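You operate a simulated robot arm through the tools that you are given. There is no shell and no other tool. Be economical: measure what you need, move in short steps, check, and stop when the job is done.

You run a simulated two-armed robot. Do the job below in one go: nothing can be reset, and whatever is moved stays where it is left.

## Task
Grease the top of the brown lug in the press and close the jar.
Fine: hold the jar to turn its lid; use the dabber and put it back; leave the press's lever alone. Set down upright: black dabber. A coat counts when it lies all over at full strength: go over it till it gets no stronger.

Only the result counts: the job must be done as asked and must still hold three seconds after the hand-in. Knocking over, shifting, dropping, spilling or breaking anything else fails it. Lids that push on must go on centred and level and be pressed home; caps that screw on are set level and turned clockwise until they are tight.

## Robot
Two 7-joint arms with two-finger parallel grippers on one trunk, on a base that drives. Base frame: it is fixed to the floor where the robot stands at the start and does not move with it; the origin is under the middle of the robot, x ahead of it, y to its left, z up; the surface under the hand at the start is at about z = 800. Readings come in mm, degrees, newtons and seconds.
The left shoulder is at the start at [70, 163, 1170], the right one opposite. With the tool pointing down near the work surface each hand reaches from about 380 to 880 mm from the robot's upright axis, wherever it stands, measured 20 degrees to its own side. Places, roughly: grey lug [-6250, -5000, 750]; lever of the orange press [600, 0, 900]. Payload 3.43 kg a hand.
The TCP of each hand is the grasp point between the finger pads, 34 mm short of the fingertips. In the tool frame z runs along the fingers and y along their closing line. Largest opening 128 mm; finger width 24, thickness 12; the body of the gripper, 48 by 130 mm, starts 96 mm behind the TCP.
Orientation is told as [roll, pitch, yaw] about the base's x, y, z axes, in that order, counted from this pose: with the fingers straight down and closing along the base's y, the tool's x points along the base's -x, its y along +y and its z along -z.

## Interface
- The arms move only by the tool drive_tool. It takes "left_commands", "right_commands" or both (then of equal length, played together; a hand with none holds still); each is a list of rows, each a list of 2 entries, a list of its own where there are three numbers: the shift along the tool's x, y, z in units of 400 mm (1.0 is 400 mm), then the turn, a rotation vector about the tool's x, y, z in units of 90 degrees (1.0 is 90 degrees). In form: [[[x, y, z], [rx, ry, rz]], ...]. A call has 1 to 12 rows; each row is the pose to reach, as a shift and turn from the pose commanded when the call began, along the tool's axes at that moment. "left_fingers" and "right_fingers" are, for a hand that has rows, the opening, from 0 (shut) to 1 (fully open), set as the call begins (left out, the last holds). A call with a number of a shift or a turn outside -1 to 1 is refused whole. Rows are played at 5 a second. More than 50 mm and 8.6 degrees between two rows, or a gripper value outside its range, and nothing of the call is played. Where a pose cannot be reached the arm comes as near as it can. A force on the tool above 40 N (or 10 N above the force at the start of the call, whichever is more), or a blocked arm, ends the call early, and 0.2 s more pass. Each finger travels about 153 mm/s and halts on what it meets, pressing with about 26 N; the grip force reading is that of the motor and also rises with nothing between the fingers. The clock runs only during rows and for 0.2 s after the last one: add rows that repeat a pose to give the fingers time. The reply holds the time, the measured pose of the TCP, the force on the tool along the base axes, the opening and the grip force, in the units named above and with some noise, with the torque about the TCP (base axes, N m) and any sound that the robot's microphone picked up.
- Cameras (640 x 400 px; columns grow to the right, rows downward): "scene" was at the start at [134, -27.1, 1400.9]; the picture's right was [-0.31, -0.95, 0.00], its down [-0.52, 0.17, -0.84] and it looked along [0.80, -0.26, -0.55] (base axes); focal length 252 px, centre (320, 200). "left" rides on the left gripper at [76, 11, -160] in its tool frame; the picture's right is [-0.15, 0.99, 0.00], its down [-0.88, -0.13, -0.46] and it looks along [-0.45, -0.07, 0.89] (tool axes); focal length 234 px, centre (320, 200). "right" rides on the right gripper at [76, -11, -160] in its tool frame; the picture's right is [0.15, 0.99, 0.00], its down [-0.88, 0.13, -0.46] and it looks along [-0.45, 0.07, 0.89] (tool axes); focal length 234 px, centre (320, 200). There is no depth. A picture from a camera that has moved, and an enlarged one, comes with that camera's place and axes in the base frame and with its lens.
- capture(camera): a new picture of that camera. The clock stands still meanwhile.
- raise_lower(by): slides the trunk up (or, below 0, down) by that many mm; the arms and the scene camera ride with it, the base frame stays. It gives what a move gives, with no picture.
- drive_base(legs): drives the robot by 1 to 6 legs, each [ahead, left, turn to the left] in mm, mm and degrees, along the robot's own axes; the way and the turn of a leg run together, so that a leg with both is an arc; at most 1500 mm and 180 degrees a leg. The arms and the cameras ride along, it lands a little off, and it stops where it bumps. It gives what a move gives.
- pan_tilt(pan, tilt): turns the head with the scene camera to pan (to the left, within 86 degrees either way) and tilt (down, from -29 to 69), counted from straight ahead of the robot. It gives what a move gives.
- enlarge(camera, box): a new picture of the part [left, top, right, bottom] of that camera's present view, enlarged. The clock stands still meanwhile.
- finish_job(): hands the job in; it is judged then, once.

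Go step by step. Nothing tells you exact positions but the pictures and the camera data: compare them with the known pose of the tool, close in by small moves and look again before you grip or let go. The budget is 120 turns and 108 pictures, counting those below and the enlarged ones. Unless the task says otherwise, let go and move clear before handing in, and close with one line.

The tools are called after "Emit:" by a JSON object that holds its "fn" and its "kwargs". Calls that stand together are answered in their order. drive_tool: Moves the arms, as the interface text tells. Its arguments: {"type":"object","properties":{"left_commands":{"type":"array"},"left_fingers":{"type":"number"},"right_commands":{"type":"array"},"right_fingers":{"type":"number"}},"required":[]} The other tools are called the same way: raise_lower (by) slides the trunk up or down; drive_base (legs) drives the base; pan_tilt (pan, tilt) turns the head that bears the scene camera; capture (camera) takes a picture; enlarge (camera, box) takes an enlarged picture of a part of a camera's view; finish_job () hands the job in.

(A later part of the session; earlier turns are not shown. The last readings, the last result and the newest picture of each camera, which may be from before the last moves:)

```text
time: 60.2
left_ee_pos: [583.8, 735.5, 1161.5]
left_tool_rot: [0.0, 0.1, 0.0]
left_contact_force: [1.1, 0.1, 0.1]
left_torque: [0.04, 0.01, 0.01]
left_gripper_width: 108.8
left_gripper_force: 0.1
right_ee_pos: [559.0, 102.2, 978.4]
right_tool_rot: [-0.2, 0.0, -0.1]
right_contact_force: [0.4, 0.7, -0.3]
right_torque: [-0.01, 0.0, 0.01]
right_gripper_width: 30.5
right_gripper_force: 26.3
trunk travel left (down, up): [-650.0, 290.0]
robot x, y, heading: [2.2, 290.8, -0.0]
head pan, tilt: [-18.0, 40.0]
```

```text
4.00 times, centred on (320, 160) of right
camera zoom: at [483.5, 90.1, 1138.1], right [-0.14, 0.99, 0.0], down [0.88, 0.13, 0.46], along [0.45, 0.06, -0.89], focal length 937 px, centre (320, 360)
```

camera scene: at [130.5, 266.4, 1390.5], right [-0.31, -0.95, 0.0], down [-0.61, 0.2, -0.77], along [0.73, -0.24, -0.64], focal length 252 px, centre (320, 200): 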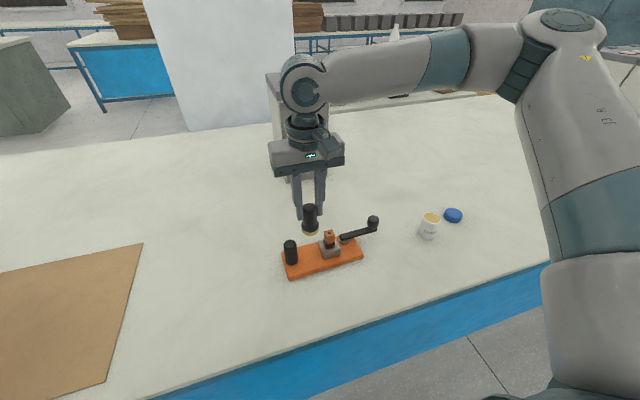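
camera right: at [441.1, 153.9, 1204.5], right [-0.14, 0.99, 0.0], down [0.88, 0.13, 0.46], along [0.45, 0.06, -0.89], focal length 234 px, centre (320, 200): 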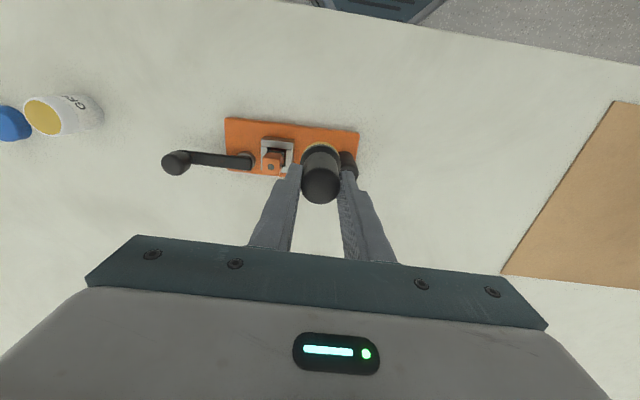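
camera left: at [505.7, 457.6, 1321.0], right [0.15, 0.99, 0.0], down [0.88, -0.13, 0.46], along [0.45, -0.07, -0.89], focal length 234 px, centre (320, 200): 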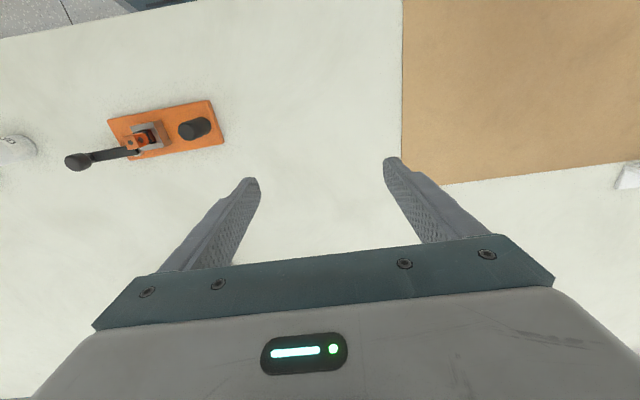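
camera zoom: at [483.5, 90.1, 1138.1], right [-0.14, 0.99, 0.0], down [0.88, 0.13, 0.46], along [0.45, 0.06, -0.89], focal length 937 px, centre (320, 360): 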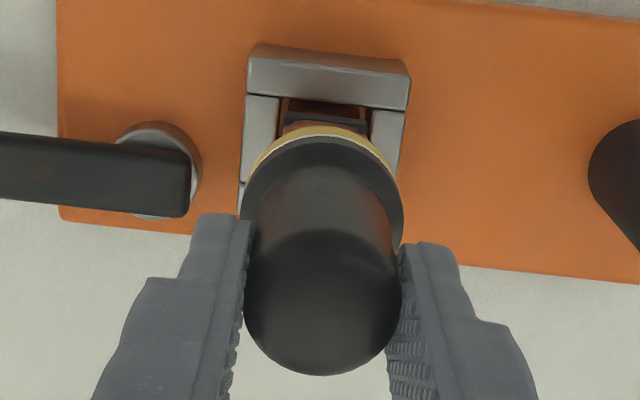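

Well aligned. I lower onto the lug in small steps.

Emit:
{"fn": "drive_tool", "kwargs": {"right_commands": [[[0, 0, 0.01], [0, 0, 0]], [[0, 0, 0.02], [0, 0, 0]], [[0, 0, 0.025], [0, 0, 0]]]}}

Emit:
{"fn": "drive_tool", "kwargs": {"right_commands": [[[0, 0, 0.0025], [0, 0, 0]], [[0, 0, 0.005], [0, 0, 0]]]}}

Emit:
{"fn": "enlarge", "kwargs": {"camera": "scene", "box": [296, 215, 360, 255]}}

```text
time: 61.0
left_ee_pos: [582.9, 735.5, 1160.7]
left_tool_rot: [0.0, 0.0, 0.0]
left_contact_force: [-0.6, -0.2, -0.5]
left_torque: [0.02, -0.01, 0.01]
left_gripper_width: 108.5
left_gripper_force: 0.0
right_ee_pos: [558.0, 102.1, 970.7]
right_tool_rot: [-0.2, -0.1, -0.2]
right_contact_force: [-0.2, 1.1, -0.4]
right_torque: [0.02, -0.01, -0.02]
right_gripper_width: 30.6
right_gripper_force: 25.8
trunk travel left (down, up): [-650.0, 290.0]
robot x, y, heading: [-0.3, 288.1, 0.2]
head pan, tilt: [-18.0, 40.0]
```

```text
time: 61.6
left_ee_pos: [581.9, 736.4, 1160.9]
left_tool_rot: [0.0, -0.2, 0.0]
left_contact_force: [-0.2, -0.4, -1.1]
left_torque: [0.0, 0.01, -0.05]
left_gripper_width: 108.9
left_gripper_force: 0.1
right_ee_pos: [558.2, 101.2, 969.7]
right_tool_rot: [-0.2, -0.2, -0.3]
right_contact_force: [-0.8, -0.4, 8.3]
right_torque: [0.02, 0.03, -0.02]
right_gripper_width: 30.3
right_gripper_force: 25.8
trunk travel left (down, up): [-650.0, 290.0]
robot x, y, heading: [0.2, 291.8, -0.0]
head pan, tilt: [-18.0, 40.0]
```

```text
10.00 times, centred on (328, 235) of scene
camera zoom: at [129.4, 265.9, 1390.7], right [-0.31, -0.95, 0.0], down [-0.61, 0.2, -0.77], along [0.73, -0.24, -0.64], focal length 2523 px, centre (240, -150)
```

zoom: 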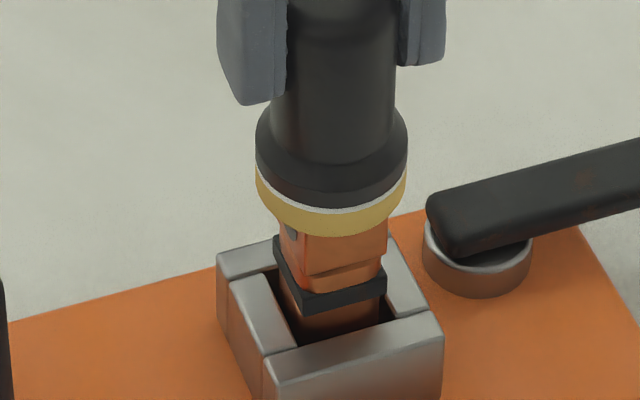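

Contact at 8 N. I lift the pad and move it aside to see how much coat one dab leaves.

Emit:
{"fn": "drive_tool", "kwargs": {"right_commands": [[[0, 0, -0.02], [0, 0, 0]], [[0, 0, -0.1], [0, 0, 0]], [[0, 0.1, -0.12], [0, 0, 0]], [[0, 0.17, -0.12], [0, 0, 0]]]}}

Emit:
{"fn": "enlarge", "kwargs": {"camera": "scene", "box": [296, 215, 360, 255]}}

Emit:
{"fn": "enlarge", "kwargs": {"camera": "right", "box": [200, 110, 360, 210]}}

```text
time: 62.6
left_ee_pos: [582.1, 734.5, 1162.0]
left_tool_rot: [0.0, -0.1, 0.0]
left_contact_force: [-1.6, -0.2, -0.3]
left_torque: [0.01, -0.03, -0.01]
left_gripper_width: 109.0
left_gripper_force: 0.2
right_ee_pos: [550.7, 148.0, 1018.8]
right_tool_rot: [-0.1, -0.2, -0.1]
right_contact_force: [-0.2, -0.1, 0.1]
right_torque: [0.01, -0.02, -0.02]
right_gripper_width: 30.4
right_gripper_force: 26.0
right hand out of reach, approached as far as the arm can: row 4
trunk travel left (down, up): [-650.0, 290.0]
robot x, y, heading: [3.7, 292.6, -0.2]
head pan, tilt: [-18.0, 40.0]
```

```text
10.00 times, centred on (328, 235) of scene
camera zoom: at [129.1, 265.3, 1390.6], right [-0.31, -0.95, 0.0], down [-0.61, 0.2, -0.77], along [0.73, -0.24, -0.64], focal length 2523 px, centre (240, -150)
```

zoom: 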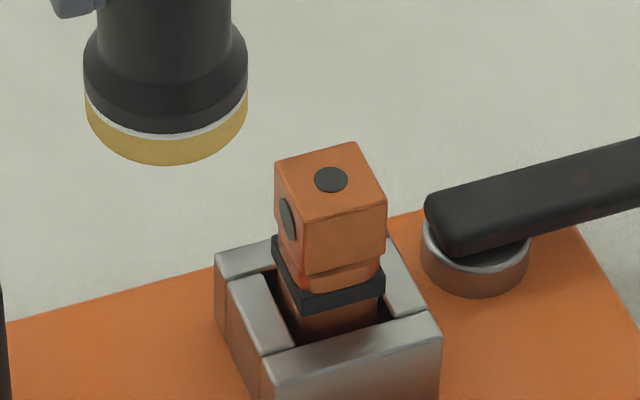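

```text
4.00 times, centred on (280, 160) of right
camera zoom: at [475.0, 136.7, 1178.6], right [-0.14, 0.99, 0.0], down [0.88, 0.13, 0.46], along [0.45, 0.06, -0.89], focal length 937 px, centre (480, 360)
```

zoom: 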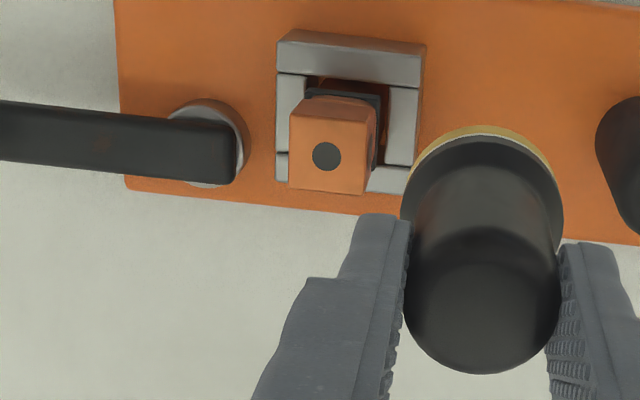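

No coat shows after a light dab, so it needs rubbing. I go back over the lug and will stroke the pad across it under light pressure.

Emit:
{"fn": "drive_tool", "kwargs": {"right_commands": [[[-0.0095, -0.058, 0], [0, 0, 0]], [[-0.019, -0.116, 0.01], [0, 0, 0]], [[-0.019, -0.116, 0.095], [0, 0, 0]]]}}

Emit:
{"fn": "drive_tool", "kwargs": {"right_commands": [[[0, 0, 0.01], [0, 0, 0]], [[0, 0, 0.02], [0, 0, 0]], [[0, 0, 0.025], [0, 0, 0]]]}}

```text
time: 63.4
left_ee_pos: [584.1, 737.2, 1159.4]
left_tool_rot: [-0.2, 0.1, 0.0]
left_contact_force: [0.7, 0.3, -0.3]
left_torque: [-0.03, -0.02, 0.01]
left_gripper_width: 108.8
left_gripper_force: 0.0
right_ee_pos: [559.6, 102.7, 980.8]
right_tool_rot: [-0.3, 0.0, -0.2]
right_contact_force: [0.3, 0.0, -0.3]
right_torque: [-0.03, 0.01, 0.03]
right_gripper_width: 30.6
right_gripper_force: 26.0
trunk travel left (down, up): [-650.0, 290.0]
robot x, y, heading: [1.5, 292.5, -0.1]
head pan, tilt: [-18.0, 40.0]
```

```text
time: 64.2
left_ee_pos: [582.9, 736.4, 1161.6]
left_tool_rot: [0.0, 0.0, 0.1]
left_contact_force: [0.1, 0.6, 0.4]
left_torque: [-0.01, 0.01, 0.02]
left_gripper_width: 109.0
left_gripper_force: 0.0
right_ee_pos: [558.2, 101.3, 970.6]
right_tool_rot: [-0.2, -0.1, -0.2]
right_contact_force: [0.0, 1.3, -1.5]
right_torque: [-0.02, -0.05, -0.03]
right_gripper_width: 30.5
right_gripper_force: 26.1
trunk travel left (down, up): [-650.0, 290.0]
robot x, y, heading: [-0.0, 289.9, 0.1]
head pan, tilt: [-18.0, 40.0]
```

Emit:
{"fn": "drive_tool", "kwargs": {"right_commands": [[[0, 0, 0.004], [0, 0, 0]], [[0, 0, 0.006], [0, 0, 0]], [[0.015, 0, 0.006], [0, 0, 0]], [[0, 0, 0.006], [0, 0, 0]], [[-0.015, 0, 0.006], [0, 0, 0]], [[0, 0, 0.006], [0, 0, 0]], [[0, 0.015, 0.006], [0, 0, 0]], [[0, 0, 0.006], [0, 0, 0]], [[0, -0.015, 0.006], [0, 0, 0]], [[0, 0, 0.006], [0, 0, 0]]]}}

Emit:
{"fn": "enlarge", "kwargs": {"camera": "scene", "box": [296, 215, 360, 255]}}

```text
time: 66.4
left_ee_pos: [584.0, 736.6, 1160.6]
left_tool_rot: [0.0, -0.1, 0.0]
left_contact_force: [0.0, 0.4, -0.7]
left_torque: [-0.02, 0.03, -0.02]
left_gripper_width: 109.1
left_gripper_force: 0.0
right_ee_pos: [558.4, 101.4, 968.7]
right_tool_rot: [-0.3, -0.1, -0.2]
right_contact_force: [-0.2, -0.3, 1.5]
right_torque: [-0.02, 0.09, -0.02]
right_gripper_width: 30.6
right_gripper_force: 25.6
trunk travel left (down, up): [-650.0, 290.0]
robot x, y, heading: [-2.4, 292.2, -0.1]
head pan, tilt: [-18.0, 40.0]
```

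```text
10.00 times, centred on (328, 235) of scene
camera zoom: at [130.9, 265.7, 1390.3], right [-0.31, -0.95, 0.0], down [-0.61, 0.2, -0.77], along [0.73, -0.24, -0.64], focal length 2523 px, centre (240, -150)
```

zoom: 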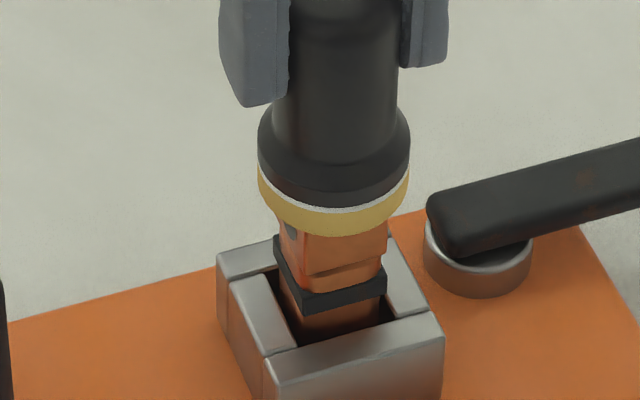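

Emit:
{"fn": "drive_tool", "kwargs": {"right_commands": [[[0, 0, -0.02], [0, 0, 0]], [[0, 0, -0.1], [0, 0, 0]], [[0, -0.1, -0.12], [0, 0, 0]], [[0, -0.17, -0.12], [0, 0, 0]]]}}

Emit:
{"fn": "enlarge", "kwargs": {"camera": "scene", "box": [296, 215, 360, 255]}}

Emit:
{"fn": "enlarge", "kwargs": {"camera": "right", "box": [280, 110, 440, 210]}}

```text
time: 67.4
left_ee_pos: [582.6, 735.4, 1161.8]
left_tool_rot: [0.0, 0.1, 0.0]
left_contact_force: [-0.4, 0.4, -0.3]
left_torque: [-0.01, -0.03, 0.02]
left_gripper_width: 108.8
left_gripper_force: 0.1
right_ee_pos: [558.9, 31.9, 1015.7]
right_tool_rot: [-0.3, -0.1, -0.2]
right_contact_force: [-0.6, 0.5, -0.5]
right_torque: [0.02, 0.01, 0.02]
right_gripper_width: 30.4
right_gripper_force: 25.7
trunk travel left (down, up): [-650.0, 290.0]
robot x, y, heading: [-1.4, 293.0, 0.1]
head pan, tilt: [-18.0, 40.0]
```

```text
10.00 times, centred on (328, 235) of scene
camera zoom: at [130.3, 264.9, 1390.4], right [-0.31, -0.95, 0.0], down [-0.61, 0.2, -0.77], along [0.73, -0.24, -0.64], focal length 2523 px, centre (240, -150)
```

zoom: 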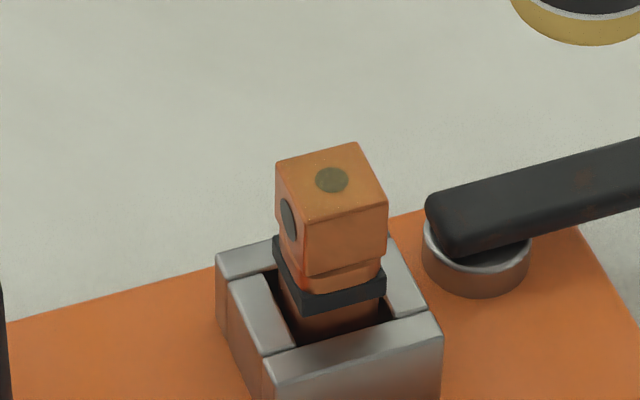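

```text
4.00 times, centred on (360, 160) of right
camera zoom: at [483.7, 22.4, 1175.8], right [-0.14, 0.99, 0.0], down [0.88, 0.13, 0.46], along [0.45, 0.06, -0.89], focal length 937 px, centre (160, 360)
```

zoom: 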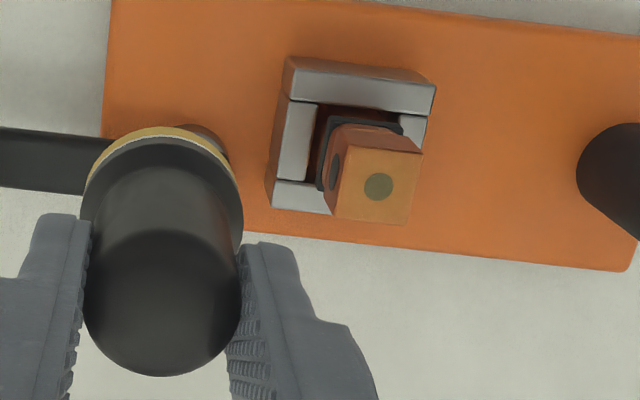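

A thin coat now shows on the top; rubbing works. I go back and rub longer with a bit more pressure.

Emit:
{"fn": "drive_tool", "kwargs": {"right_commands": [[[0, 0.1, 0], [0, 0, 0]], [[0, 0.17, 0.03], [0, 0, 0]], [[0, 0.17, 0.1], [0, 0, 0]], [[0, 0.17, 0.12], [0, 0, 0]], [[0.012, 0.17, 0.123], [0, 0, 0]], [[-0.012, 0.17, 0.123], [0, 0, 0]], [[0.012, 0.17, 0.123], [0, 0, 0]], [[-0.012, 0.17, 0.123], [0, 0, 0]], [[0, 0.182, 0.123], [0, 0, 0]], [[0, 0.158, 0.123], [0, 0, 0]], [[0, 0.182, 0.123], [0, 0, 0]], [[0, 0.17, 0.123], [0, 0, 0]]]}}

Emit:
{"fn": "drive_tool", "kwargs": {"right_commands": [[[0, 0, 0], [0, 0, 0]], [[0.012, 0, 0], [0, 0, 0]], [[-0.012, 0, 0], [0, 0, 0]], [[0.012, 0, 0], [0, 0, 0]], [[-0.012, 0, 0], [0, 0, 0]], [[0.012, 0, 0], [0, 0, 0]], [[0, 0.012, 0], [0, 0, 0]], [[0, -0.012, 0], [0, 0, 0]], [[0, 0.012, 0], [0, 0, 0]], [[0, -0.012, 0], [0, 0, 0]], [[0, 0.012, 0], [0, 0, 0]], [[0, 0, 0], [0, 0, 0]]]}}

Emit:
{"fn": "drive_tool", "kwargs": {"right_commands": [[[0, 0, -0.02], [0, 0, 0]], [[0, 0, -0.1], [0, 0, 0]], [[0, -0.1, -0.12], [0, 0, 0]], [[0, -0.17, -0.12], [0, 0, 0]]]}}

Emit:
{"fn": "enlarge", "kwargs": {"camera": "scene", "box": [296, 215, 360, 255]}}

Emit:
{"fn": "enlarge", "kwargs": {"camera": "right", "box": [280, 110, 440, 210]}}

```text
time: 70.0
left_ee_pos: [582.6, 736.1, 1162.1]
left_tool_rot: [0.0, 0.0, 0.0]
left_contact_force: [0.3, 0.9, 0.8]
left_torque: [0.0, 0.04, -0.02]
left_gripper_width: 108.9
left_gripper_force: 0.2
right_ee_pos: [558.1, 101.3, 968.3]
right_tool_rot: [-0.2, 0.0, -0.2]
right_contact_force: [0.4, 0.3, -0.3]
right_torque: [0.0, 0.03, -0.02]
right_gripper_width: 30.4
right_gripper_force: 26.3
trunk travel left (down, up): [-650.0, 290.0]
robot x, y, heading: [1.8, 289.9, 0.1]
head pan, tilt: [-18.0, 40.0]
```

```text
time: 72.6
left_ee_pos: [583.7, 735.2, 1161.6]
left_tool_rot: [-0.1, 0.0, 0.0]
left_contact_force: [0.0, 0.4, -0.4]
left_torque: [-0.01, -0.03, -0.01]
left_gripper_width: 108.7
left_gripper_force: 0.0
right_ee_pos: [558.5, 101.7, 967.7]
right_tool_rot: [-0.3, -0.2, -0.2]
right_contact_force: [-0.5, 0.9, 0.4]
right_torque: [0.03, -0.01, 0.01]
right_gripper_width: 30.4
right_gripper_force: 26.3
trunk travel left (down, up): [-650.0, 290.0]
robot x, y, heading: [-2.0, 288.5, -0.1]
head pan, tilt: [-18.0, 40.0]
```

```text
time: 73.6
left_ee_pos: [583.2, 735.9, 1160.4]
left_tool_rot: [0.1, 0.0, -0.1]
left_contact_force: [0.3, 0.1, 0.5]
left_torque: [-0.01, -0.02, 0.0]
left_gripper_width: 108.8
left_gripper_force: 0.1
right_ee_pos: [557.6, 31.9, 1016.5]
right_tool_rot: [-0.3, 0.0, -0.2]
right_contact_force: [0.5, 0.2, -1.0]
right_torque: [-0.03, 0.03, -0.01]
right_gripper_width: 30.1
right_gripper_force: 26.0
trunk travel left (down, up): [-650.0, 290.0]
robot x, y, heading: [-1.5, 290.1, 0.2]
head pan, tilt: [-18.0, 40.0]
```

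```text
10.00 times, centred on (328, 235) of scene
camera zoom: at [130.4, 265.2, 1390.4], right [-0.31, -0.95, 0.0], down [-0.61, 0.2, -0.77], along [0.73, -0.24, -0.64], focal length 2523 px, centre (240, -150)
```

zoom: 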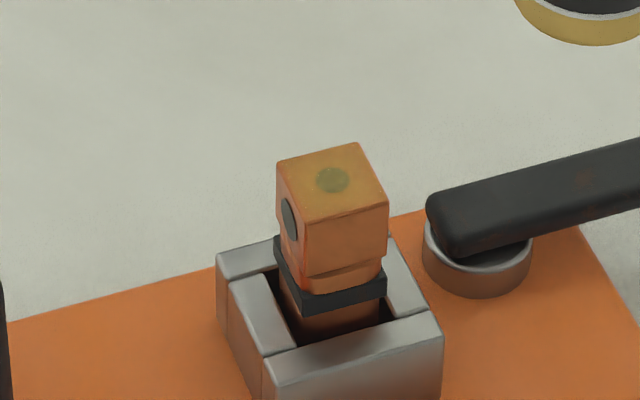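

```text
4.00 times, centred on (360, 160) of right
camera zoom: at [483.5, 21.7, 1175.6], right [-0.14, 0.99, 0.0], down [0.88, 0.13, 0.46], along [0.45, 0.06, -0.89], focal length 937 px, centre (160, 360)
```

zoom: 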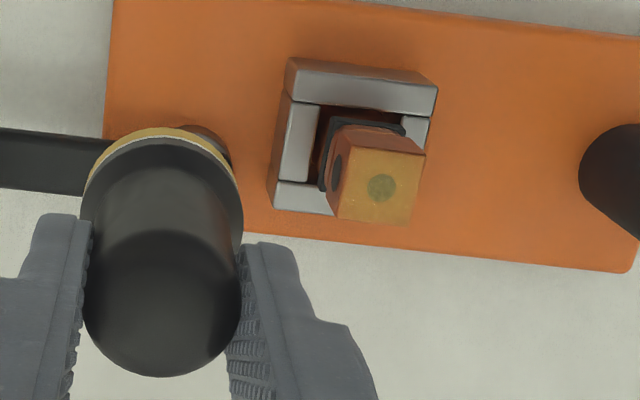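

The coat is stronger but not yet full; contact pressure had fallen to nearly nothing, so I go 1.5 mm deeper for the next passes.

Emit:
{"fn": "drive_tool", "kwargs": {"right_commands": [[[0, 0.1, 0], [0, 0, 0]], [[0, 0.17, 0.03], [0, 0, 0]], [[0, 0.17, 0.1], [0, 0, 0]], [[0, 0.17, 0.122], [0, 0, 0]], [[0.012, 0.17, 0.127], [0, 0, 0]], [[-0.012, 0.17, 0.127], [0, 0, 0]], [[0.012, 0.17, 0.127], [0, 0, 0]], [[-0.012, 0.17, 0.127], [0, 0, 0]], [[0, 0.182, 0.127], [0, 0, 0]], [[0, 0.158, 0.127], [0, 0, 0]], [[0, 0.182, 0.127], [0, 0, 0]], [[0, 0.17, 0.127], [0, 0, 0]]]}}

Emit:
{"fn": "drive_tool", "kwargs": {"right_commands": [[[0, 0, 0], [0, 0, 0]], [[0.012, 0, 0], [0, 0, 0]], [[-0.012, 0, 0], [0, 0, 0]], [[0.012, 0, 0], [0, 0, 0]], [[-0.012, 0, 0], [0, 0, 0]], [[0.012, 0, 0], [0, 0, 0]], [[0, 0.012, 0], [0, 0, 0]], [[0, -0.012, 0], [0, 0, 0]], [[0, 0.012, 0], [0, 0, 0]], [[0, -0.012, 0], [0, 0, 0]], [[0, 0.012, 0], [0, 0, 0]], [[0, 0, 0], [0, 0, 0]]]}}

Emit:
{"fn": "drive_tool", "kwargs": {"right_commands": [[[0, 0, 0.002], [0, 0, 0]], [[0.012, 0, 0.002], [0, 0, 0]], [[-0.012, 0, 0.002], [0, 0, 0]], [[0.012, 0, 0.002], [0, 0, 0]], [[-0.012, 0, 0.002], [0, 0, 0]], [[0.012, 0, 0.002], [0, 0, 0]], [[0, 0.012, 0.002], [0, 0, 0]], [[0, -0.012, 0.002], [0, 0, 0]], [[0, 0.012, 0.002], [0, 0, 0]], [[0, -0.012, 0.002], [0, 0, 0]], [[0, 0.012, 0.002], [0, 0, 0]], [[0, 0, 0.002], [0, 0, 0]]]}}

Emit:
{"fn": "drive_tool", "kwargs": {"right_commands": [[[0, 0, -0.02], [0, 0, 0]], [[0, 0, -0.1], [0, 0, 0]], [[0, -0.1, -0.12], [0, 0, 0]], [[0, -0.17, -0.12], [0, 0, 0]]]}}

Emit:
{"fn": "enlarge", "kwargs": {"camera": "scene", "box": [296, 215, 360, 255]}}

Emit:
{"fn": "enlarge", "kwargs": {"camera": "right", "box": [280, 110, 440, 210]}}

```text
time: 76.2
left_ee_pos: [582.8, 736.1, 1160.5]
left_tool_rot: [0.1, 0.0, -0.1]
left_contact_force: [0.1, 0.7, 0.3]
left_torque: [-0.01, 0.0, 0.01]
left_gripper_width: 108.7
left_gripper_force: 0.2
right_ee_pos: [557.7, 101.5, 965.0]
right_tool_rot: [-0.2, -0.1, -0.2]
right_contact_force: [0.9, -0.8, 9.0]
right_torque: [-0.05, -0.12, -0.03]
right_gripper_width: 30.3
right_gripper_force: 25.7
trunk travel left (down, up): [-650.0, 290.0]
robot x, y, heading: [-1.5, 290.1, 0.0]
head pan, tilt: [-18.0, 40.0]
```

```text
time: 78.8
left_ee_pos: [581.6, 736.3, 1161.8]
left_tool_rot: [0.0, 0.1, 0.1]
left_contact_force: [-0.9, 0.3, 0.9]
left_torque: [-0.04, 0.0, 0.01]
left_gripper_width: 108.8
left_gripper_force: 0.1
right_ee_pos: [558.0, 103.1, 964.2]
right_tool_rot: [-0.2, -0.1, -0.1]
right_contact_force: [-1.0, 2.0, 6.1]
right_torque: [0.17, 0.09, 0.0]
right_gripper_width: 30.0
right_gripper_force: 26.1
trunk travel left (down, up): [-650.0, 290.0]
robot x, y, heading: [1.0, 290.7, 0.1]
head pan, tilt: [-18.0, 40.0]
```

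```text
time: 81.4
left_ee_pos: [581.4, 737.0, 1160.9]
left_tool_rot: [-0.1, -0.1, 0.1]
left_contact_force: [-0.3, 0.7, -0.2]
left_torque: [0.02, 0.0, -0.01]
left_gripper_width: 108.9
left_gripper_force: 0.1
right_ee_pos: [557.4, 102.8, 964.4]
right_tool_rot: [-0.3, -0.2, 0.0]
right_contact_force: [-1.0, 3.5, 8.8]
right_torque: [0.31, -0.01, -0.01]
right_gripper_width: 30.4
right_gripper_force: 25.4
trunk travel left (down, up): [-650.0, 290.0]
robot x, y, heading: [-2.4, 287.8, -0.0]
head pan, tilt: [-18.0, 40.0]
```

```text
time: 82.4
left_ee_pos: [582.6, 734.4, 1160.4]
left_tool_rot: [0.0, 0.0, 0.1]
left_contact_force: [-0.4, -0.4, -0.5]
left_torque: [0.03, -0.02, 0.01]
left_gripper_width: 108.8
left_gripper_force: 0.2
right_ee_pos: [557.7, 31.6, 1012.1]
right_tool_rot: [-0.2, -0.1, -0.2]
right_contact_force: [0.2, 0.6, -0.6]
right_torque: [-0.01, 0.01, 0.03]
right_gripper_width: 30.2
right_gripper_force: 25.4
trunk travel left (down, up): [-650.0, 290.0]
robot x, y, heading: [-2.7, 292.2, -0.1]
head pan, tilt: [-18.0, 40.0]
```

```text
10.00 times, centred on (328, 235) of scene
camera zoom: at [130.2, 265.0, 1390.4], right [-0.31, -0.95, 0.0], down [-0.61, 0.2, -0.77], along [0.73, -0.24, -0.64], focal length 2523 px, centre (240, -150)
```

zoom: 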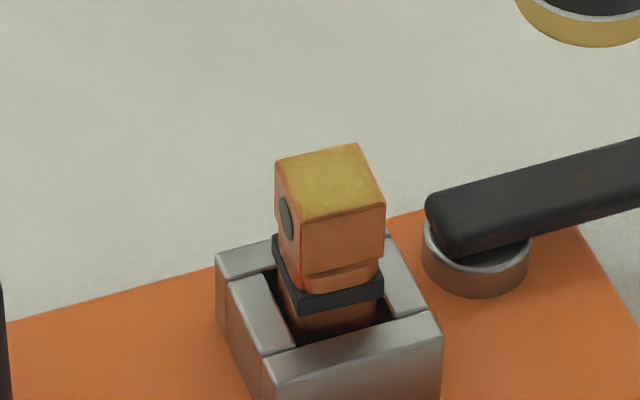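

```text
4.00 times, centred on (360, 160) of right
camera zoom: at [482.8, 21.2, 1171.3], right [-0.14, 0.99, 0.0], down [0.88, 0.13, 0.46], along [0.45, 0.06, -0.89], focal length 937 px, centre (160, 360)
```

zoom: 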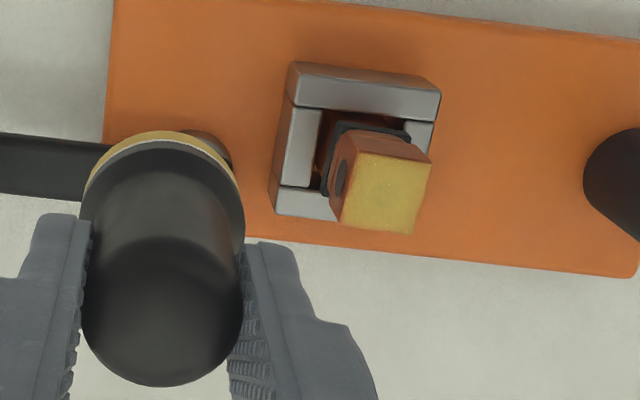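

The dot is covered and the coat is near full. One more pass at the same depth makes sure nothing gets stronger.

Emit:
{"fn": "drive_tool", "kwargs": {"right_commands": [[[0, 0.1, 0], [0, 0, 0]], [[0, 0.17, 0.03], [0, 0, 0]], [[0, 0.17, 0.1], [0, 0, 0]], [[0, 0.17, 0.12], [0, 0, 0]], [[0.015, 0.17, 0.121], [0, 0, 0]], [[-0.015, 0.17, 0.121], [0, 0, 0]], [[0.015, 0.17, 0.121], [0, 0, 0]], [[-0.015, 0.17, 0.121], [0, 0, 0]], [[0, 0.185, 0.121], [0, 0, 0]], [[0, 0.155, 0.121], [0, 0, 0]], [[0, 0.185, 0.121], [0, 0, 0]], [[0, 0.17, 0.121], [0, 0, 0]]]}}

Emit:
{"fn": "drive_tool", "kwargs": {"right_commands": [[[0, 0, 0], [0, 0, 0]], [[0.015, 0, 0], [0, 0, 0]], [[-0.015, 0, 0], [0, 0, 0]], [[0.015, 0, 0], [0, 0, 0]], [[-0.015, 0, 0], [0, 0, 0]], [[0, 0.015, 0], [0, 0, 0]], [[0, -0.015, 0], [0, 0, 0]], [[0, 0.015, 0], [0, 0, 0]], [[0, -0.015, 0], [0, 0, 0]], [[0, 0, 0], [0, 0, 0]]]}}

Emit:
{"fn": "drive_tool", "kwargs": {"right_commands": [[[0, 0, -0.02], [0, 0, 0]], [[0, 0, -0.1], [0, 0, 0]], [[0, -0.1, -0.12], [0, 0, 0]], [[0, -0.17, -0.12], [0, 0, 0]]]}}

Emit:
{"fn": "enlarge", "kwargs": {"camera": "scene", "box": [296, 215, 360, 255]}}

Emit:
{"fn": "enlarge", "kwargs": {"camera": "right", "box": [340, 130, 404, 180]}}

```text
time: 85.0
left_ee_pos: [582.4, 736.1, 1162.5]
left_tool_rot: [0.0, -0.1, 0.0]
left_contact_force: [0.5, -0.5, -0.1]
left_torque: [0.01, 0.0, -0.03]
left_gripper_width: 108.9
left_gripper_force: 0.0
right_ee_pos: [557.2, 102.8, 964.0]
right_tool_rot: [-0.3, -0.1, -0.1]
right_contact_force: [-1.1, 1.6, 7.8]
right_torque: [0.18, 0.09, 0.01]
right_gripper_width: 30.3
right_gripper_force: 26.3
trunk travel left (down, up): [-650.0, 290.0]
robot x, y, heading: [0.5, 290.8, -0.1]
head pan, tilt: [-18.0, 40.0]
```

```text
time: 87.2
left_ee_pos: [583.5, 736.1, 1160.9]
left_tool_rot: [0.0, -0.1, 0.0]
left_contact_force: [-0.2, 0.7, 0.3]
left_torque: [-0.01, 0.04, 0.02]
left_gripper_width: 108.7
left_gripper_force: 0.1
right_ee_pos: [556.6, 101.8, 963.7]
right_tool_rot: [-0.2, 0.0, -0.2]
right_contact_force: [-0.3, 0.8, -0.9]
right_torque: [0.0, 0.0, 0.02]
right_gripper_width: 30.6
right_gripper_force: 26.1
trunk travel left (down, up): [-650.0, 290.0]
robot x, y, heading: [2.4, 290.7, -0.2]
head pan, tilt: [-18.0, 40.0]
```

```text
time: 88.2
left_ee_pos: [582.4, 735.2, 1161.3]
left_tool_rot: [0.0, 0.0, 0.1]
left_contact_force: [0.6, -0.2, 0.2]
left_torque: [0.01, 0.03, -0.01]
left_gripper_width: 109.1
left_gripper_force: 0.1
right_ee_pos: [560.0, 33.5, 1012.5]
right_tool_rot: [-0.2, -0.1, -0.1]
right_contact_force: [0.0, -0.7, -0.5]
right_torque: [0.0, 0.04, -0.01]
right_gripper_width: 30.3
right_gripper_force: 26.6
trunk travel left (down, up): [-650.0, 290.0]
robot x, y, heading: [2.9, 291.6, 0.1]
head pan, tilt: [-18.0, 40.0]
```

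```text
10.00 times, centred on (328, 235) of scene
camera zoom: at [130.4, 265.0, 1390.4], right [-0.31, -0.95, 0.0], down [-0.61, 0.2, -0.77], along [0.73, -0.24, -0.64], focal length 2523 px, centre (240, -150)
```

zoom: 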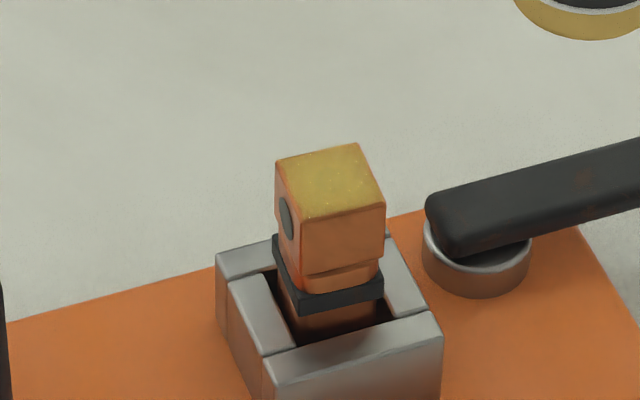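

```text
8.00 times, centred on (372, 155) of right
camera zoom: at [484.5, 21.9, 1172.1], right [-0.14, 0.99, 0.0], down [0.88, 0.13, 0.46], along [0.45, 0.06, -0.89], focal length 1873 px, centre (-96, 560)
```

zoom: 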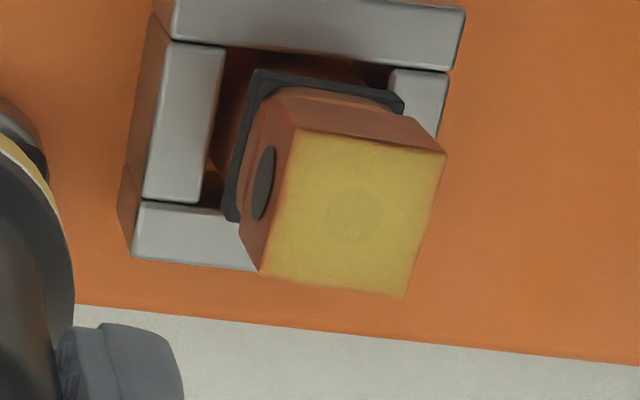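

Almost uniform, with only a hint of the dot. One more slightly firmer pass, and then I compare with the same view.

Emit:
{"fn": "drive_tool", "kwargs": {"right_commands": [[[0, 0.1, 0], [0, 0, 0]], [[0, 0.17, 0.03], [0, 0, 0]], [[0, 0.17, 0.1], [0, 0, 0]], [[0, 0.17, 0.122], [0, 0, 0]], [[0.015, 0.17, 0.124], [0, 0, 0]], [[-0.015, 0.17, 0.124], [0, 0, 0]], [[0.015, 0.17, 0.124], [0, 0, 0]], [[-0.015, 0.17, 0.124], [0, 0, 0]], [[0, 0.185, 0.124], [0, 0, 0]], [[0, 0.155, 0.124], [0, 0, 0]], [[0, 0.185, 0.124], [0, 0, 0]], [[0, 0.17, 0.124], [0, 0, 0]]]}}

Emit:
{"fn": "drive_tool", "kwargs": {"right_commands": [[[0, 0, 0], [0, 0, 0]], [[0.015, 0, 0.001], [0, 0, 0]], [[-0.015, 0, 0.001], [0, 0, 0]], [[0.015, 0, 0.001], [0, 0, 0]], [[-0.015, 0, 0.001], [0, 0, 0]], [[0, 0.015, 0.001], [0, 0, 0]], [[0, -0.015, 0.001], [0, 0, 0]], [[0, 0.015, 0.001], [0, 0, 0]], [[0, -0.015, 0.001], [0, 0, 0]], [[0, 0, 0.001], [0, 0, 0]]]}}

Emit:
{"fn": "drive_tool", "kwargs": {"right_commands": [[[0, 0, -0.02], [0, 0, 0]], [[0, 0, -0.1], [0, 0, 0]], [[0, -0.1, -0.12], [0, 0, 0]], [[0, -0.17, -0.12], [0, 0, 0]]]}}

Emit:
{"fn": "enlarge", "kwargs": {"camera": "right", "box": [340, 130, 404, 180]}}

```text
time: 90.8
left_ee_pos: [580.4, 737.6, 1160.9]
left_tool_rot: [-0.1, -0.1, 0.2]
left_contact_force: [0.8, -0.1, -0.3]
left_torque: [0.0, 0.0, 0.03]
left_gripper_width: 109.0
left_gripper_force: 0.0
right_ee_pos: [557.6, 104.0, 962.9]
right_tool_rot: [-0.3, -0.1, -0.1]
right_contact_force: [0.3, 2.4, 7.1]
right_torque: [0.22, -0.07, 0.05]
right_gripper_width: 30.5
right_gripper_force: 26.2
trunk travel left (down, up): [-650.0, 290.0]
robot x, y, heading: [-0.7, 289.2, 0.3]
head pan, tilt: [-18.0, 40.0]
```

```text
time: 93.0
left_ee_pos: [582.3, 736.5, 1160.6]
left_tool_rot: [-0.1, 0.0, -0.1]
left_contact_force: [-0.7, 0.0, 0.6]
left_torque: [0.01, 0.02, -0.01]
left_gripper_width: 108.5
left_gripper_force: 0.0
right_ee_pos: [557.4, 102.6, 962.8]
right_tool_rot: [-0.2, -0.1, -0.1]
right_contact_force: [0.7, 1.4, 4.8]
right_torque: [0.09, -0.03, 0.03]
right_gripper_width: 30.4
right_gripper_force: 26.2
trunk travel left (down, up): [-650.0, 290.0]
robot x, y, heading: [-3.8, 289.7, -0.2]
head pan, tilt: [-18.0, 40.0]
```

```text
time: 94.0
left_ee_pos: [583.3, 734.4, 1161.6]
left_tool_rot: [0.1, 0.1, 0.0]
left_contact_force: [0.6, 0.0, -0.3]
left_torque: [0.02, 0.01, -0.04]
left_gripper_width: 108.7
left_gripper_force: 0.2
right_ee_pos: [559.4, 33.5, 1010.3]
right_tool_rot: [-0.1, -0.2, -0.2]
right_contact_force: [0.2, 0.3, -0.5]
right_torque: [0.01, -0.01, 0.02]
right_gripper_width: 30.5
right_gripper_force: 25.9
trunk travel left (down, up): [-650.0, 290.0]
robot x, y, heading: [2.8, 288.8, -0.1]
head pan, tilt: [-18.0, 40.0]
```

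```text
8.00 times, centred on (372, 155) of right
camera zoom: at [484.1, 21.9, 1169.3], right [-0.14, 0.99, 0.0], down [0.88, 0.13, 0.46], along [0.45, 0.06, -0.89], focal length 1873 px, centre (-96, 560)
```

zoom: 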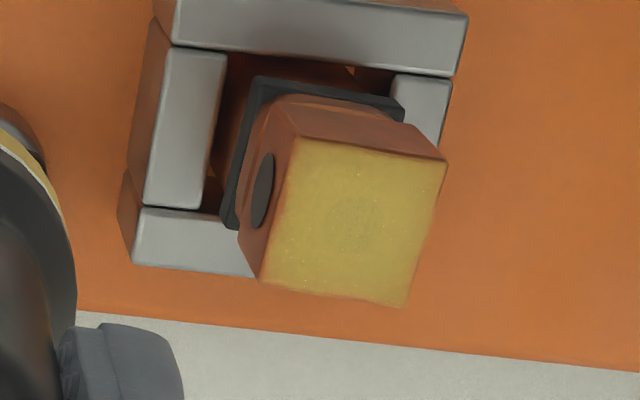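

The coat no longer changes, so it's full. I raise a little, drive the base back, and then return the dabber to its place.

Emit:
{"fn": "drive_tool", "kwargs": {"right_commands": [[[0, 0, -0.05], [0, 0, 0]]]}}

Emit:
{"fn": "drive_base", "kwargs": {"legs": [[0, -290, 0]]}}

Emit:
{"fn": "capture", "kwargs": {"camera": "scene"}}

```text
time: 94.4
left_ee_pos: [582.1, 735.9, 1162.4]
left_tool_rot: [-0.1, -0.1, 0.0]
left_contact_force: [-0.3, 0.3, 0.9]
left_torque: [-0.01, 0.02, 0.01]
left_gripper_width: 108.7
left_gripper_force: 0.0
right_ee_pos: [558.9, 32.4, 1031.1]
right_tool_rot: [-0.2, -0.1, -0.2]
right_contact_force: [0.5, 0.8, -0.3]
right_torque: [0.01, 0.01, -0.01]
right_gripper_width: 30.6
right_gripper_force: 25.9
trunk travel left (down, up): [-650.0, 290.0]
robot x, y, heading: [1.7, 292.1, -0.0]
head pan, tilt: [-18.0, 40.0]
```

```text
time: 96.4
left_ee_pos: [582.7, 449.6, 1160.0]
left_tool_rot: [0.0, 0.0, 0.1]
left_contact_force: [0.9, 0.0, -0.1]
left_torque: [-0.01, 0.03, -0.01]
left_gripper_width: 108.9
left_gripper_force: 0.1
right_ee_pos: [559.8, -252.8, 1030.5]
right_tool_rot: [-0.2, -0.2, -0.1]
right_contact_force: [0.5, -0.2, -0.6]
right_torque: [0.01, 0.0, 0.0]
right_gripper_width: 30.6
right_gripper_force: 26.2
trunk travel left (down, up): [-650.0, 290.0]
robot x, y, heading: [-1.4, 4.8, 0.3]
head pan, tilt: [-18.0, 40.0]
```

```text
32 pictures are left
camera scene: at [130.7, -21.5, 1390.4], right [-0.31, -0.95, 0.0], down [-0.61, 0.2, -0.77], along [0.73, -0.24, -0.64], focal length 252 px, centre (320, 200)
```

scene: 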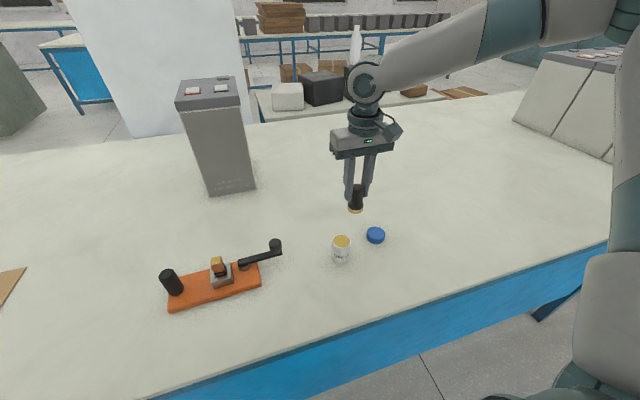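

All objects stand where they were. I carry the dabber back over its original spot and come down to about 45 mm above.

Emit:
{"fn": "drive_tool", "kwargs": {"right_commands": [[[-0.0475, -0.1046, 0], [0, 0, 0]], [[-0.095, -0.2092, 0], [0, 0, 0]], [[-0.1425, -0.3138, 0], [0, 0, 0]], [[-0.19, -0.4184, 0], [0, 0, 0]], [[-0.2375, -0.523, 0], [0, 0, 0]], [[-0.2375, -0.523, 0.11], [0, 0, 0]], [[-0.2375, -0.523, 0.22], [0, 0, 0]], [[-0.2375, -0.523, 0.33], [0, 0, 0]], [[-0.2375, -0.523, 0.41], [0, 0, 0]]]}}

Emit:
{"fn": "enlarge", "kwargs": {"camera": "scene", "box": [340, 150, 440, 230]}}

```text
time: 98.4
left_ee_pos: [582.6, 448.5, 1162.2]
left_tool_rot: [0.0, 0.0, 0.1]
left_contact_force: [-0.2, 1.2, 0.0]
left_torque: [-0.05, -0.03, -0.01]
left_gripper_width: 108.9
left_gripper_force: 0.0
right_ee_pos: [651.9, -463.7, 868.0]
right_tool_rot: [-0.2, -0.1, 0.0]
right_contact_force: [1.0, -0.6, 0.5]
right_torque: [-0.04, -0.05, -0.02]
right_gripper_width: 30.3
right_gripper_force: 26.1
trunk travel left (down, up): [-650.0, 290.0]
robot x, y, heading: [0.6, 3.3, 0.2]
head pan, tilt: [-18.0, 40.0]
```

```text
5.00 times, centred on (390, 190) of scene
camera zoom: at [130.2, -22.0, 1390.6], right [-0.31, -0.95, 0.0], down [-0.61, 0.2, -0.77], along [0.73, -0.24, -0.64], focal length 1262 px, centre (-30, 250)
```

zoom: 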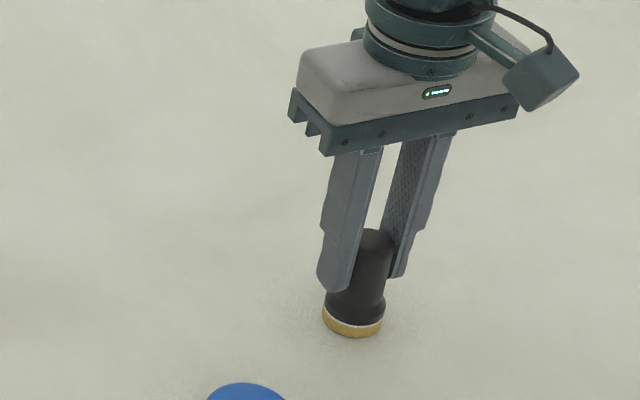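

Right over its place. I lower in millimetre steps until I feel the table.

Emit:
{"fn": "drive_tool", "kwargs": {"right_commands": [[[-0.005, 0.003, 0.003], [0, 0, 0]], [[-0.005, 0.003, 0.006], [0, 0, 0]], [[-0.005, 0.003, 0.009], [0, 0, 0]], [[-0.005, 0.003, 0.012], [0, 0, 0]]]}}

Emit:
{"fn": "drive_tool", "kwargs": {"right_commands": [[[0, 0, 0.0025], [0, 0, 0]], [[0, 0, 0.005], [0, 0, 0]], [[0, 0, 0.007], [0, 0, 0]]]}}

Emit:
{"fn": "drive_tool", "kwargs": {"right_commands": [[[0, 0, 0.0025], [0, 0, 0]], [[0, 0, 0.005], [0, 0, 0]]]}}

```text
time: 99.4
left_ee_pos: [579.6, 449.3, 1162.6]
left_tool_rot: [0.0, -0.1, 0.1]
left_contact_force: [0.1, 0.0, -0.5]
left_torque: [-0.03, 0.02, 0.03]
left_gripper_width: 108.5
left_gripper_force: 0.1
right_ee_pos: [656.8, -461.8, 865.1]
right_tool_rot: [-0.3, -0.3, -0.1]
right_contact_force: [-1.8, -5.0, 19.2]
right_torque: [-0.07, -0.03, -0.01]
right_gripper_width: 30.8
right_gripper_force: 26.1
trunk travel left (down, up): [-650.0, 290.0]
robot x, y, heading: [2.0, 4.6, 0.2]
head pan, tilt: [-18.0, 40.0]
```

```text
time: 100.2
left_ee_pos: [579.5, 450.7, 1162.1]
left_tool_rot: [-0.1, -0.2, 0.1]
left_contact_force: [-0.3, 0.0, -0.2]
left_torque: [-0.01, -0.01, 0.02]
left_gripper_width: 109.0
left_gripper_force: 0.1
right_ee_pos: [656.0, -461.2, 864.3]
right_tool_rot: [-0.3, -0.3, -0.1]
right_contact_force: [2.3, -7.6, 30.8]
right_torque: [-0.32, -0.07, -0.02]
right_gripper_width: 30.3
right_gripper_force: 25.9
trunk travel left (down, up): [-650.0, 290.0]
robot x, y, heading: [2.3, 4.0, 0.0]
head pan, tilt: [-18.0, 40.0]
```

```text
time: 100.8
left_ee_pos: [581.3, 448.8, 1160.9]
left_tool_rot: [-0.1, -0.2, 0.1]
left_contact_force: [1.1, 0.2, -0.9]
left_torque: [0.03, 0.02, -0.02]
left_gripper_width: 109.0
left_gripper_force: 0.0
right_ee_pos: [658.5, -462.0, 863.4]
right_tool_rot: [-0.2, -0.6, -0.1]
right_contact_force: [-6.1, 1.2, 20.9]
right_torque: [0.2, 0.51, -0.03]
right_gripper_width: 30.6
right_gripper_force: 25.7
trunk travel left (down, up): [-650.0, 290.0]
robot x, y, heading: [2.1, 4.0, 0.0]
head pan, tilt: [-18.0, 40.0]
stopped in row 2 (right hand): the force on the tool passed its limit at 42 N (the readings are from after the stop); the commanded pose is now the measured one
```

Down on the table. I ease off slightly, open the fingers and rise.

Emit:
{"fn": "drive_tool", "kwargs": {"right_commands": [[[0, 0, -0.0015], [0, 0, 0]], [[0, 0, -0.003], [0, 0, 0]]]}}

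Emit:
{"fn": "drive_tool", "kwargs": {"right_commands": [[[0, 0, 0], [0, 0, 0]], [[0, 0, 0], [0, 0, 0]], [[0, 0, 0], [0, 0, 0]], [[0, 0, -0.05], [0, 0, 0]], [[0, 0, -0.12], [0, 0, 0]], [[0, 0, -0.22], [0, 0, 0]], [[0, 0, -0.3], [0, 0, 0]]], "right_fingers": 0.5}}

Emit:
{"fn": "capture", "kwargs": {"camera": "right"}}

Emit:
{"fn": "enlarge", "kwargs": {"camera": "scene", "box": [320, 180, 440, 260]}}

```text
time: 101.4
left_ee_pos: [581.1, 450.7, 1162.5]
left_tool_rot: [-0.1, -0.1, 0.2]
left_contact_force: [-0.2, -0.1, -0.3]
left_torque: [0.0, 0.02, 0.01]
left_gripper_width: 108.8
left_gripper_force: 0.1
right_ee_pos: [657.8, -460.9, 864.0]
right_tool_rot: [-0.3, -0.6, -0.1]
right_contact_force: [2.0, -1.6, 19.4]
right_torque: [0.07, -0.01, -0.03]
right_gripper_width: 30.5
right_gripper_force: 26.0
trunk travel left (down, up): [-650.0, 290.0]
robot x, y, heading: [1.6, 6.3, 0.2]
head pan, tilt: [-18.0, 40.0]
```

```text
time: 103.0
left_ee_pos: [581.8, 448.5, 1161.5]
left_tool_rot: [0.0, -0.1, 0.1]
left_contact_force: [-0.1, 0.2, -1.2]
left_torque: [0.03, 0.0, 0.01]
left_gripper_width: 108.9
left_gripper_force: 0.0
right_ee_pos: [656.3, -461.4, 981.9]
right_tool_rot: [-0.2, -0.5, -0.1]
right_contact_force: [-0.4, 0.6, -0.7]
right_torque: [0.0, 0.0, 0.02]
right_gripper_width: 64.1
right_gripper_force: 0.1
trunk travel left (down, up): [-650.0, 290.0]
robot x, y, heading: [0.1, 1.0, 0.1]
head pan, tilt: [-18.0, 40.0]
```

```text
30 pictures are left
camera right: at [580.6, -472.4, 1139.6], right [-0.15, 0.99, 0.0], down [0.88, 0.13, 0.46], along [0.46, 0.06, -0.89], focal length 234 px, centre (320, 200)
```

right: 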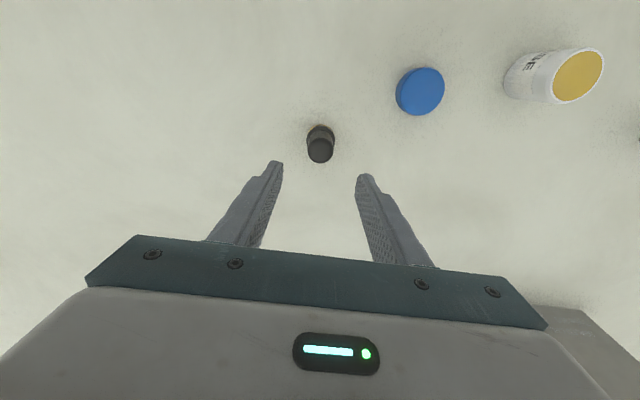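

```text
5.00 times, centred on (380, 220) of scene
camera zoom: at [129.8, -21.6, 1390.5], right [-0.31, -0.95, 0.0], down [-0.61, 0.2, -0.77], along [0.73, -0.24, -0.64], focal length 1262 px, centre (20, 100)
```

zoom: 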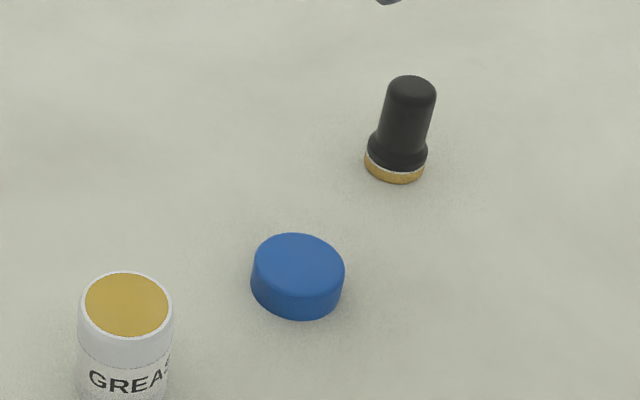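

The dabber stands upright in its place, the lid is at about (575, -347) and the jar is unmoved. Now the left hand goes back to hold the jar, retracing its earlier route.

Emit:
{"fn": "drive_tool", "kwargs": {"left_commands": [[[-0.004, -0.1097, -0.005], [0, 0, 0]], [[-0.008, -0.2194, -0.01], [0, 0, 0]], [[-0.012, -0.329, -0.015], [0, 0, 0]], [[-0.016, -0.4388, -0.02], [0, 0, 0]], [[-0.02, -0.5485, -0.025], [0, 0, 0]], [[-0.024, -0.658, -0.03], [0, 0, 0]], [[-0.028, -0.768, -0.035], [0, 0, 0]], [[-0.03, -0.8775, -0.04], [0, 0, 0]]]}}

Emit:
{"fn": "drive_tool", "kwargs": {"left_commands": [[[0.05, -0.06, 0.03], [0, 0, 0.0648]], [[0.1, -0.12, 0.06], [0, 0, 0.1296]], [[0.15, -0.18, 0.09], [0, 0, 0.1944]], [[0.2, -0.24, 0.12], [0, 0, 0.2593]], [[0.25, -0.3, 0.15], [0, 0, 0.3241]], [[0.3, -0.36, 0.18], [0, 0, 0.3889]]], "left_fingers": 1.0}}

Emit:
{"fn": "drive_tool", "kwargs": {"left_commands": [[[0, 0, 0], [0, -0.0873, 0]], [[0, 0, 0], [0, -0.1746, 0]], [[0, 0, 0], [0, -0.2619, 0]], [[0, 0, 0], [0, -0.3492, 0]], [[0, 0, 0], [0, -0.4365, 0]], [[0, 0, 0], [0, -0.5238, 0]], [[0, 0, 0], [0, -0.6111, 0]]]}}

```text
time: 104.8
left_ee_pos: [595.0, 96.5, 1177.5]
left_tool_rot: [0.1, 0.1, 0.2]
left_contact_force: [0.3, -0.1, 0.0]
left_torque: [0.05, 0.0, -0.01]
left_gripper_width: 108.7
left_gripper_force: 0.2
right_ee_pos: [657.9, -463.1, 978.8]
right_tool_rot: [-0.1, -0.4, -0.1]
right_contact_force: [0.3, -0.4, -0.3]
right_torque: [0.03, 0.02, -0.04]
right_gripper_width: 63.7
right_gripper_force: 0.1
trunk travel left (down, up): [-650.0, 290.0]
robot x, y, heading: [5.0, 4.4, 0.1]
head pan, tilt: [-18.0, 40.0]
```

```text
time: 106.2
left_ee_pos: [476.4, -47.7, 1103.5]
left_tool_rot: [0.0, 0.1, -35.0]
left_contact_force: [-0.5, 0.0, -0.6]
left_torque: [0.01, 0.0, -0.01]
left_gripper_width: 128.1
left_gripper_force: 0.0
right_ee_pos: [656.8, -462.7, 979.2]
right_tool_rot: [-0.1, -0.4, -0.1]
right_contact_force: [-0.4, -0.4, 0.6]
right_torque: [0.05, 0.02, 0.02]
right_gripper_width: 63.9
right_gripper_force: 0.0
trunk travel left (down, up): [-650.0, 290.0]
robot x, y, heading: [2.3, 4.5, -0.1]
head pan, tilt: [-18.0, 40.0]
```

```text
time: 107.8
left_ee_pos: [475.8, -46.5, 1104.7]
left_tool_rot: [-0.1, -55.2, -34.8]
left_contact_force: [0.2, 0.6, 0.5]
left_torque: [0.01, -0.05, -0.01]
left_gripper_width: 127.8
left_gripper_force: 0.0
right_ee_pos: [656.5, -461.9, 979.1]
right_tool_rot: [-0.2, -0.5, -0.1]
right_contact_force: [0.3, -1.3, -0.3]
right_torque: [-0.01, -0.01, -0.04]
right_gripper_width: 63.8
right_gripper_force: 0.0
trunk travel left (down, up): [-650.0, 290.0]
robot x, y, heading: [-2.4, 7.7, 0.1]
head pan, tilt: [-18.0, 40.0]
```

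Next to the pre-grasp point, then along the fingers to the former grip pose.

Emit:
{"fn": "drive_tool", "kwargs": {"left_commands": [[[0.0718, -0.0505, 0.0658], [0, 0, 0]], [[0.1436, -0.101, 0.1316], [0, 0, 0]], [[0.2154, -0.1515, 0.1974], [0, 0, 0]], [[0.2872, -0.202, 0.2632], [0, 0, 0]], [[0.359, -0.2525, 0.329], [0, 0, 0]]]}}

Emit:
{"fn": "drive_tool", "kwargs": {"left_commands": [[[0, 0, 0.09], [0, 0, 0]], [[0, 0, 0.18], [0, 0, 0]], [[0, 0, 0.27], [0, 0, 0]], [[0, 0, 0.3375], [0, 0, 0]], [[0, 0, 0.3375], [0, 0, 0]]]}}

Emit:
{"fn": "capture", "kwargs": {"camera": "left"}}

```text
time: 109.0
left_ee_pos: [439.8, -143.2, 911.3]
left_tool_rot: [0.0, -55.0, -34.8]
left_contact_force: [0.6, -0.3, 0.0]
left_torque: [-0.01, 0.02, -0.02]
left_gripper_width: 128.0
left_gripper_force: 0.0
right_ee_pos: [658.9, -464.1, 979.5]
right_tool_rot: [-0.2, -0.4, -0.1]
right_contact_force: [-0.3, 0.1, -0.7]
right_torque: [0.0, 0.03, -0.05]
right_gripper_width: 63.9
right_gripper_force: 0.1
trunk travel left (down, up): [-650.0, 290.0]
robot x, y, heading: [3.5, 3.0, 0.1]
head pan, tilt: [-18.0, 40.0]
```

```text
time: 110.2
left_ee_pos: [530.0, -206.1, 834.4]
left_tool_rot: [0.0, -54.9, -34.9]
left_contact_force: [-1.1, 0.3, 0.1]
left_torque: [-0.02, 0.0, -0.03]
left_gripper_width: 127.9
left_gripper_force: 0.1
right_ee_pos: [657.2, -461.5, 980.5]
right_tool_rot: [-0.2, -0.4, -0.1]
right_contact_force: [-0.4, -0.6, 0.0]
right_torque: [0.0, -0.01, 0.03]
right_gripper_width: 63.8
right_gripper_force: 0.0
trunk travel left (down, up): [-650.0, 290.0]
robot x, y, heading: [-2.9, 4.1, -0.1]
head pan, tilt: [-18.0, 40.0]
```

```text
28 pictures are left
camera left: at [393.0, -96.2, 863.5], right [0.63, 0.76, 0.12], down [0.03, -0.18, 0.98], along [0.77, -0.62, -0.14], focal length 234 px, centre (320, 200)
```

left: 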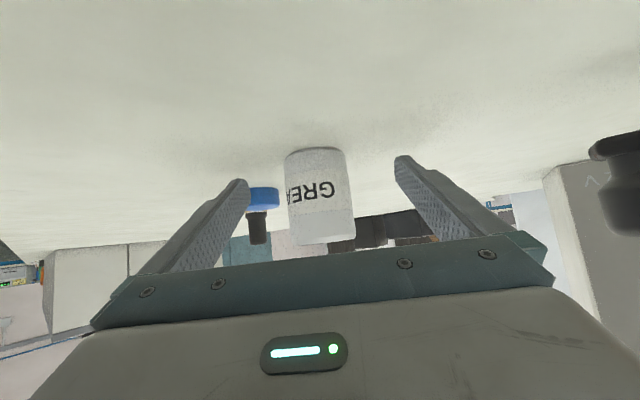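

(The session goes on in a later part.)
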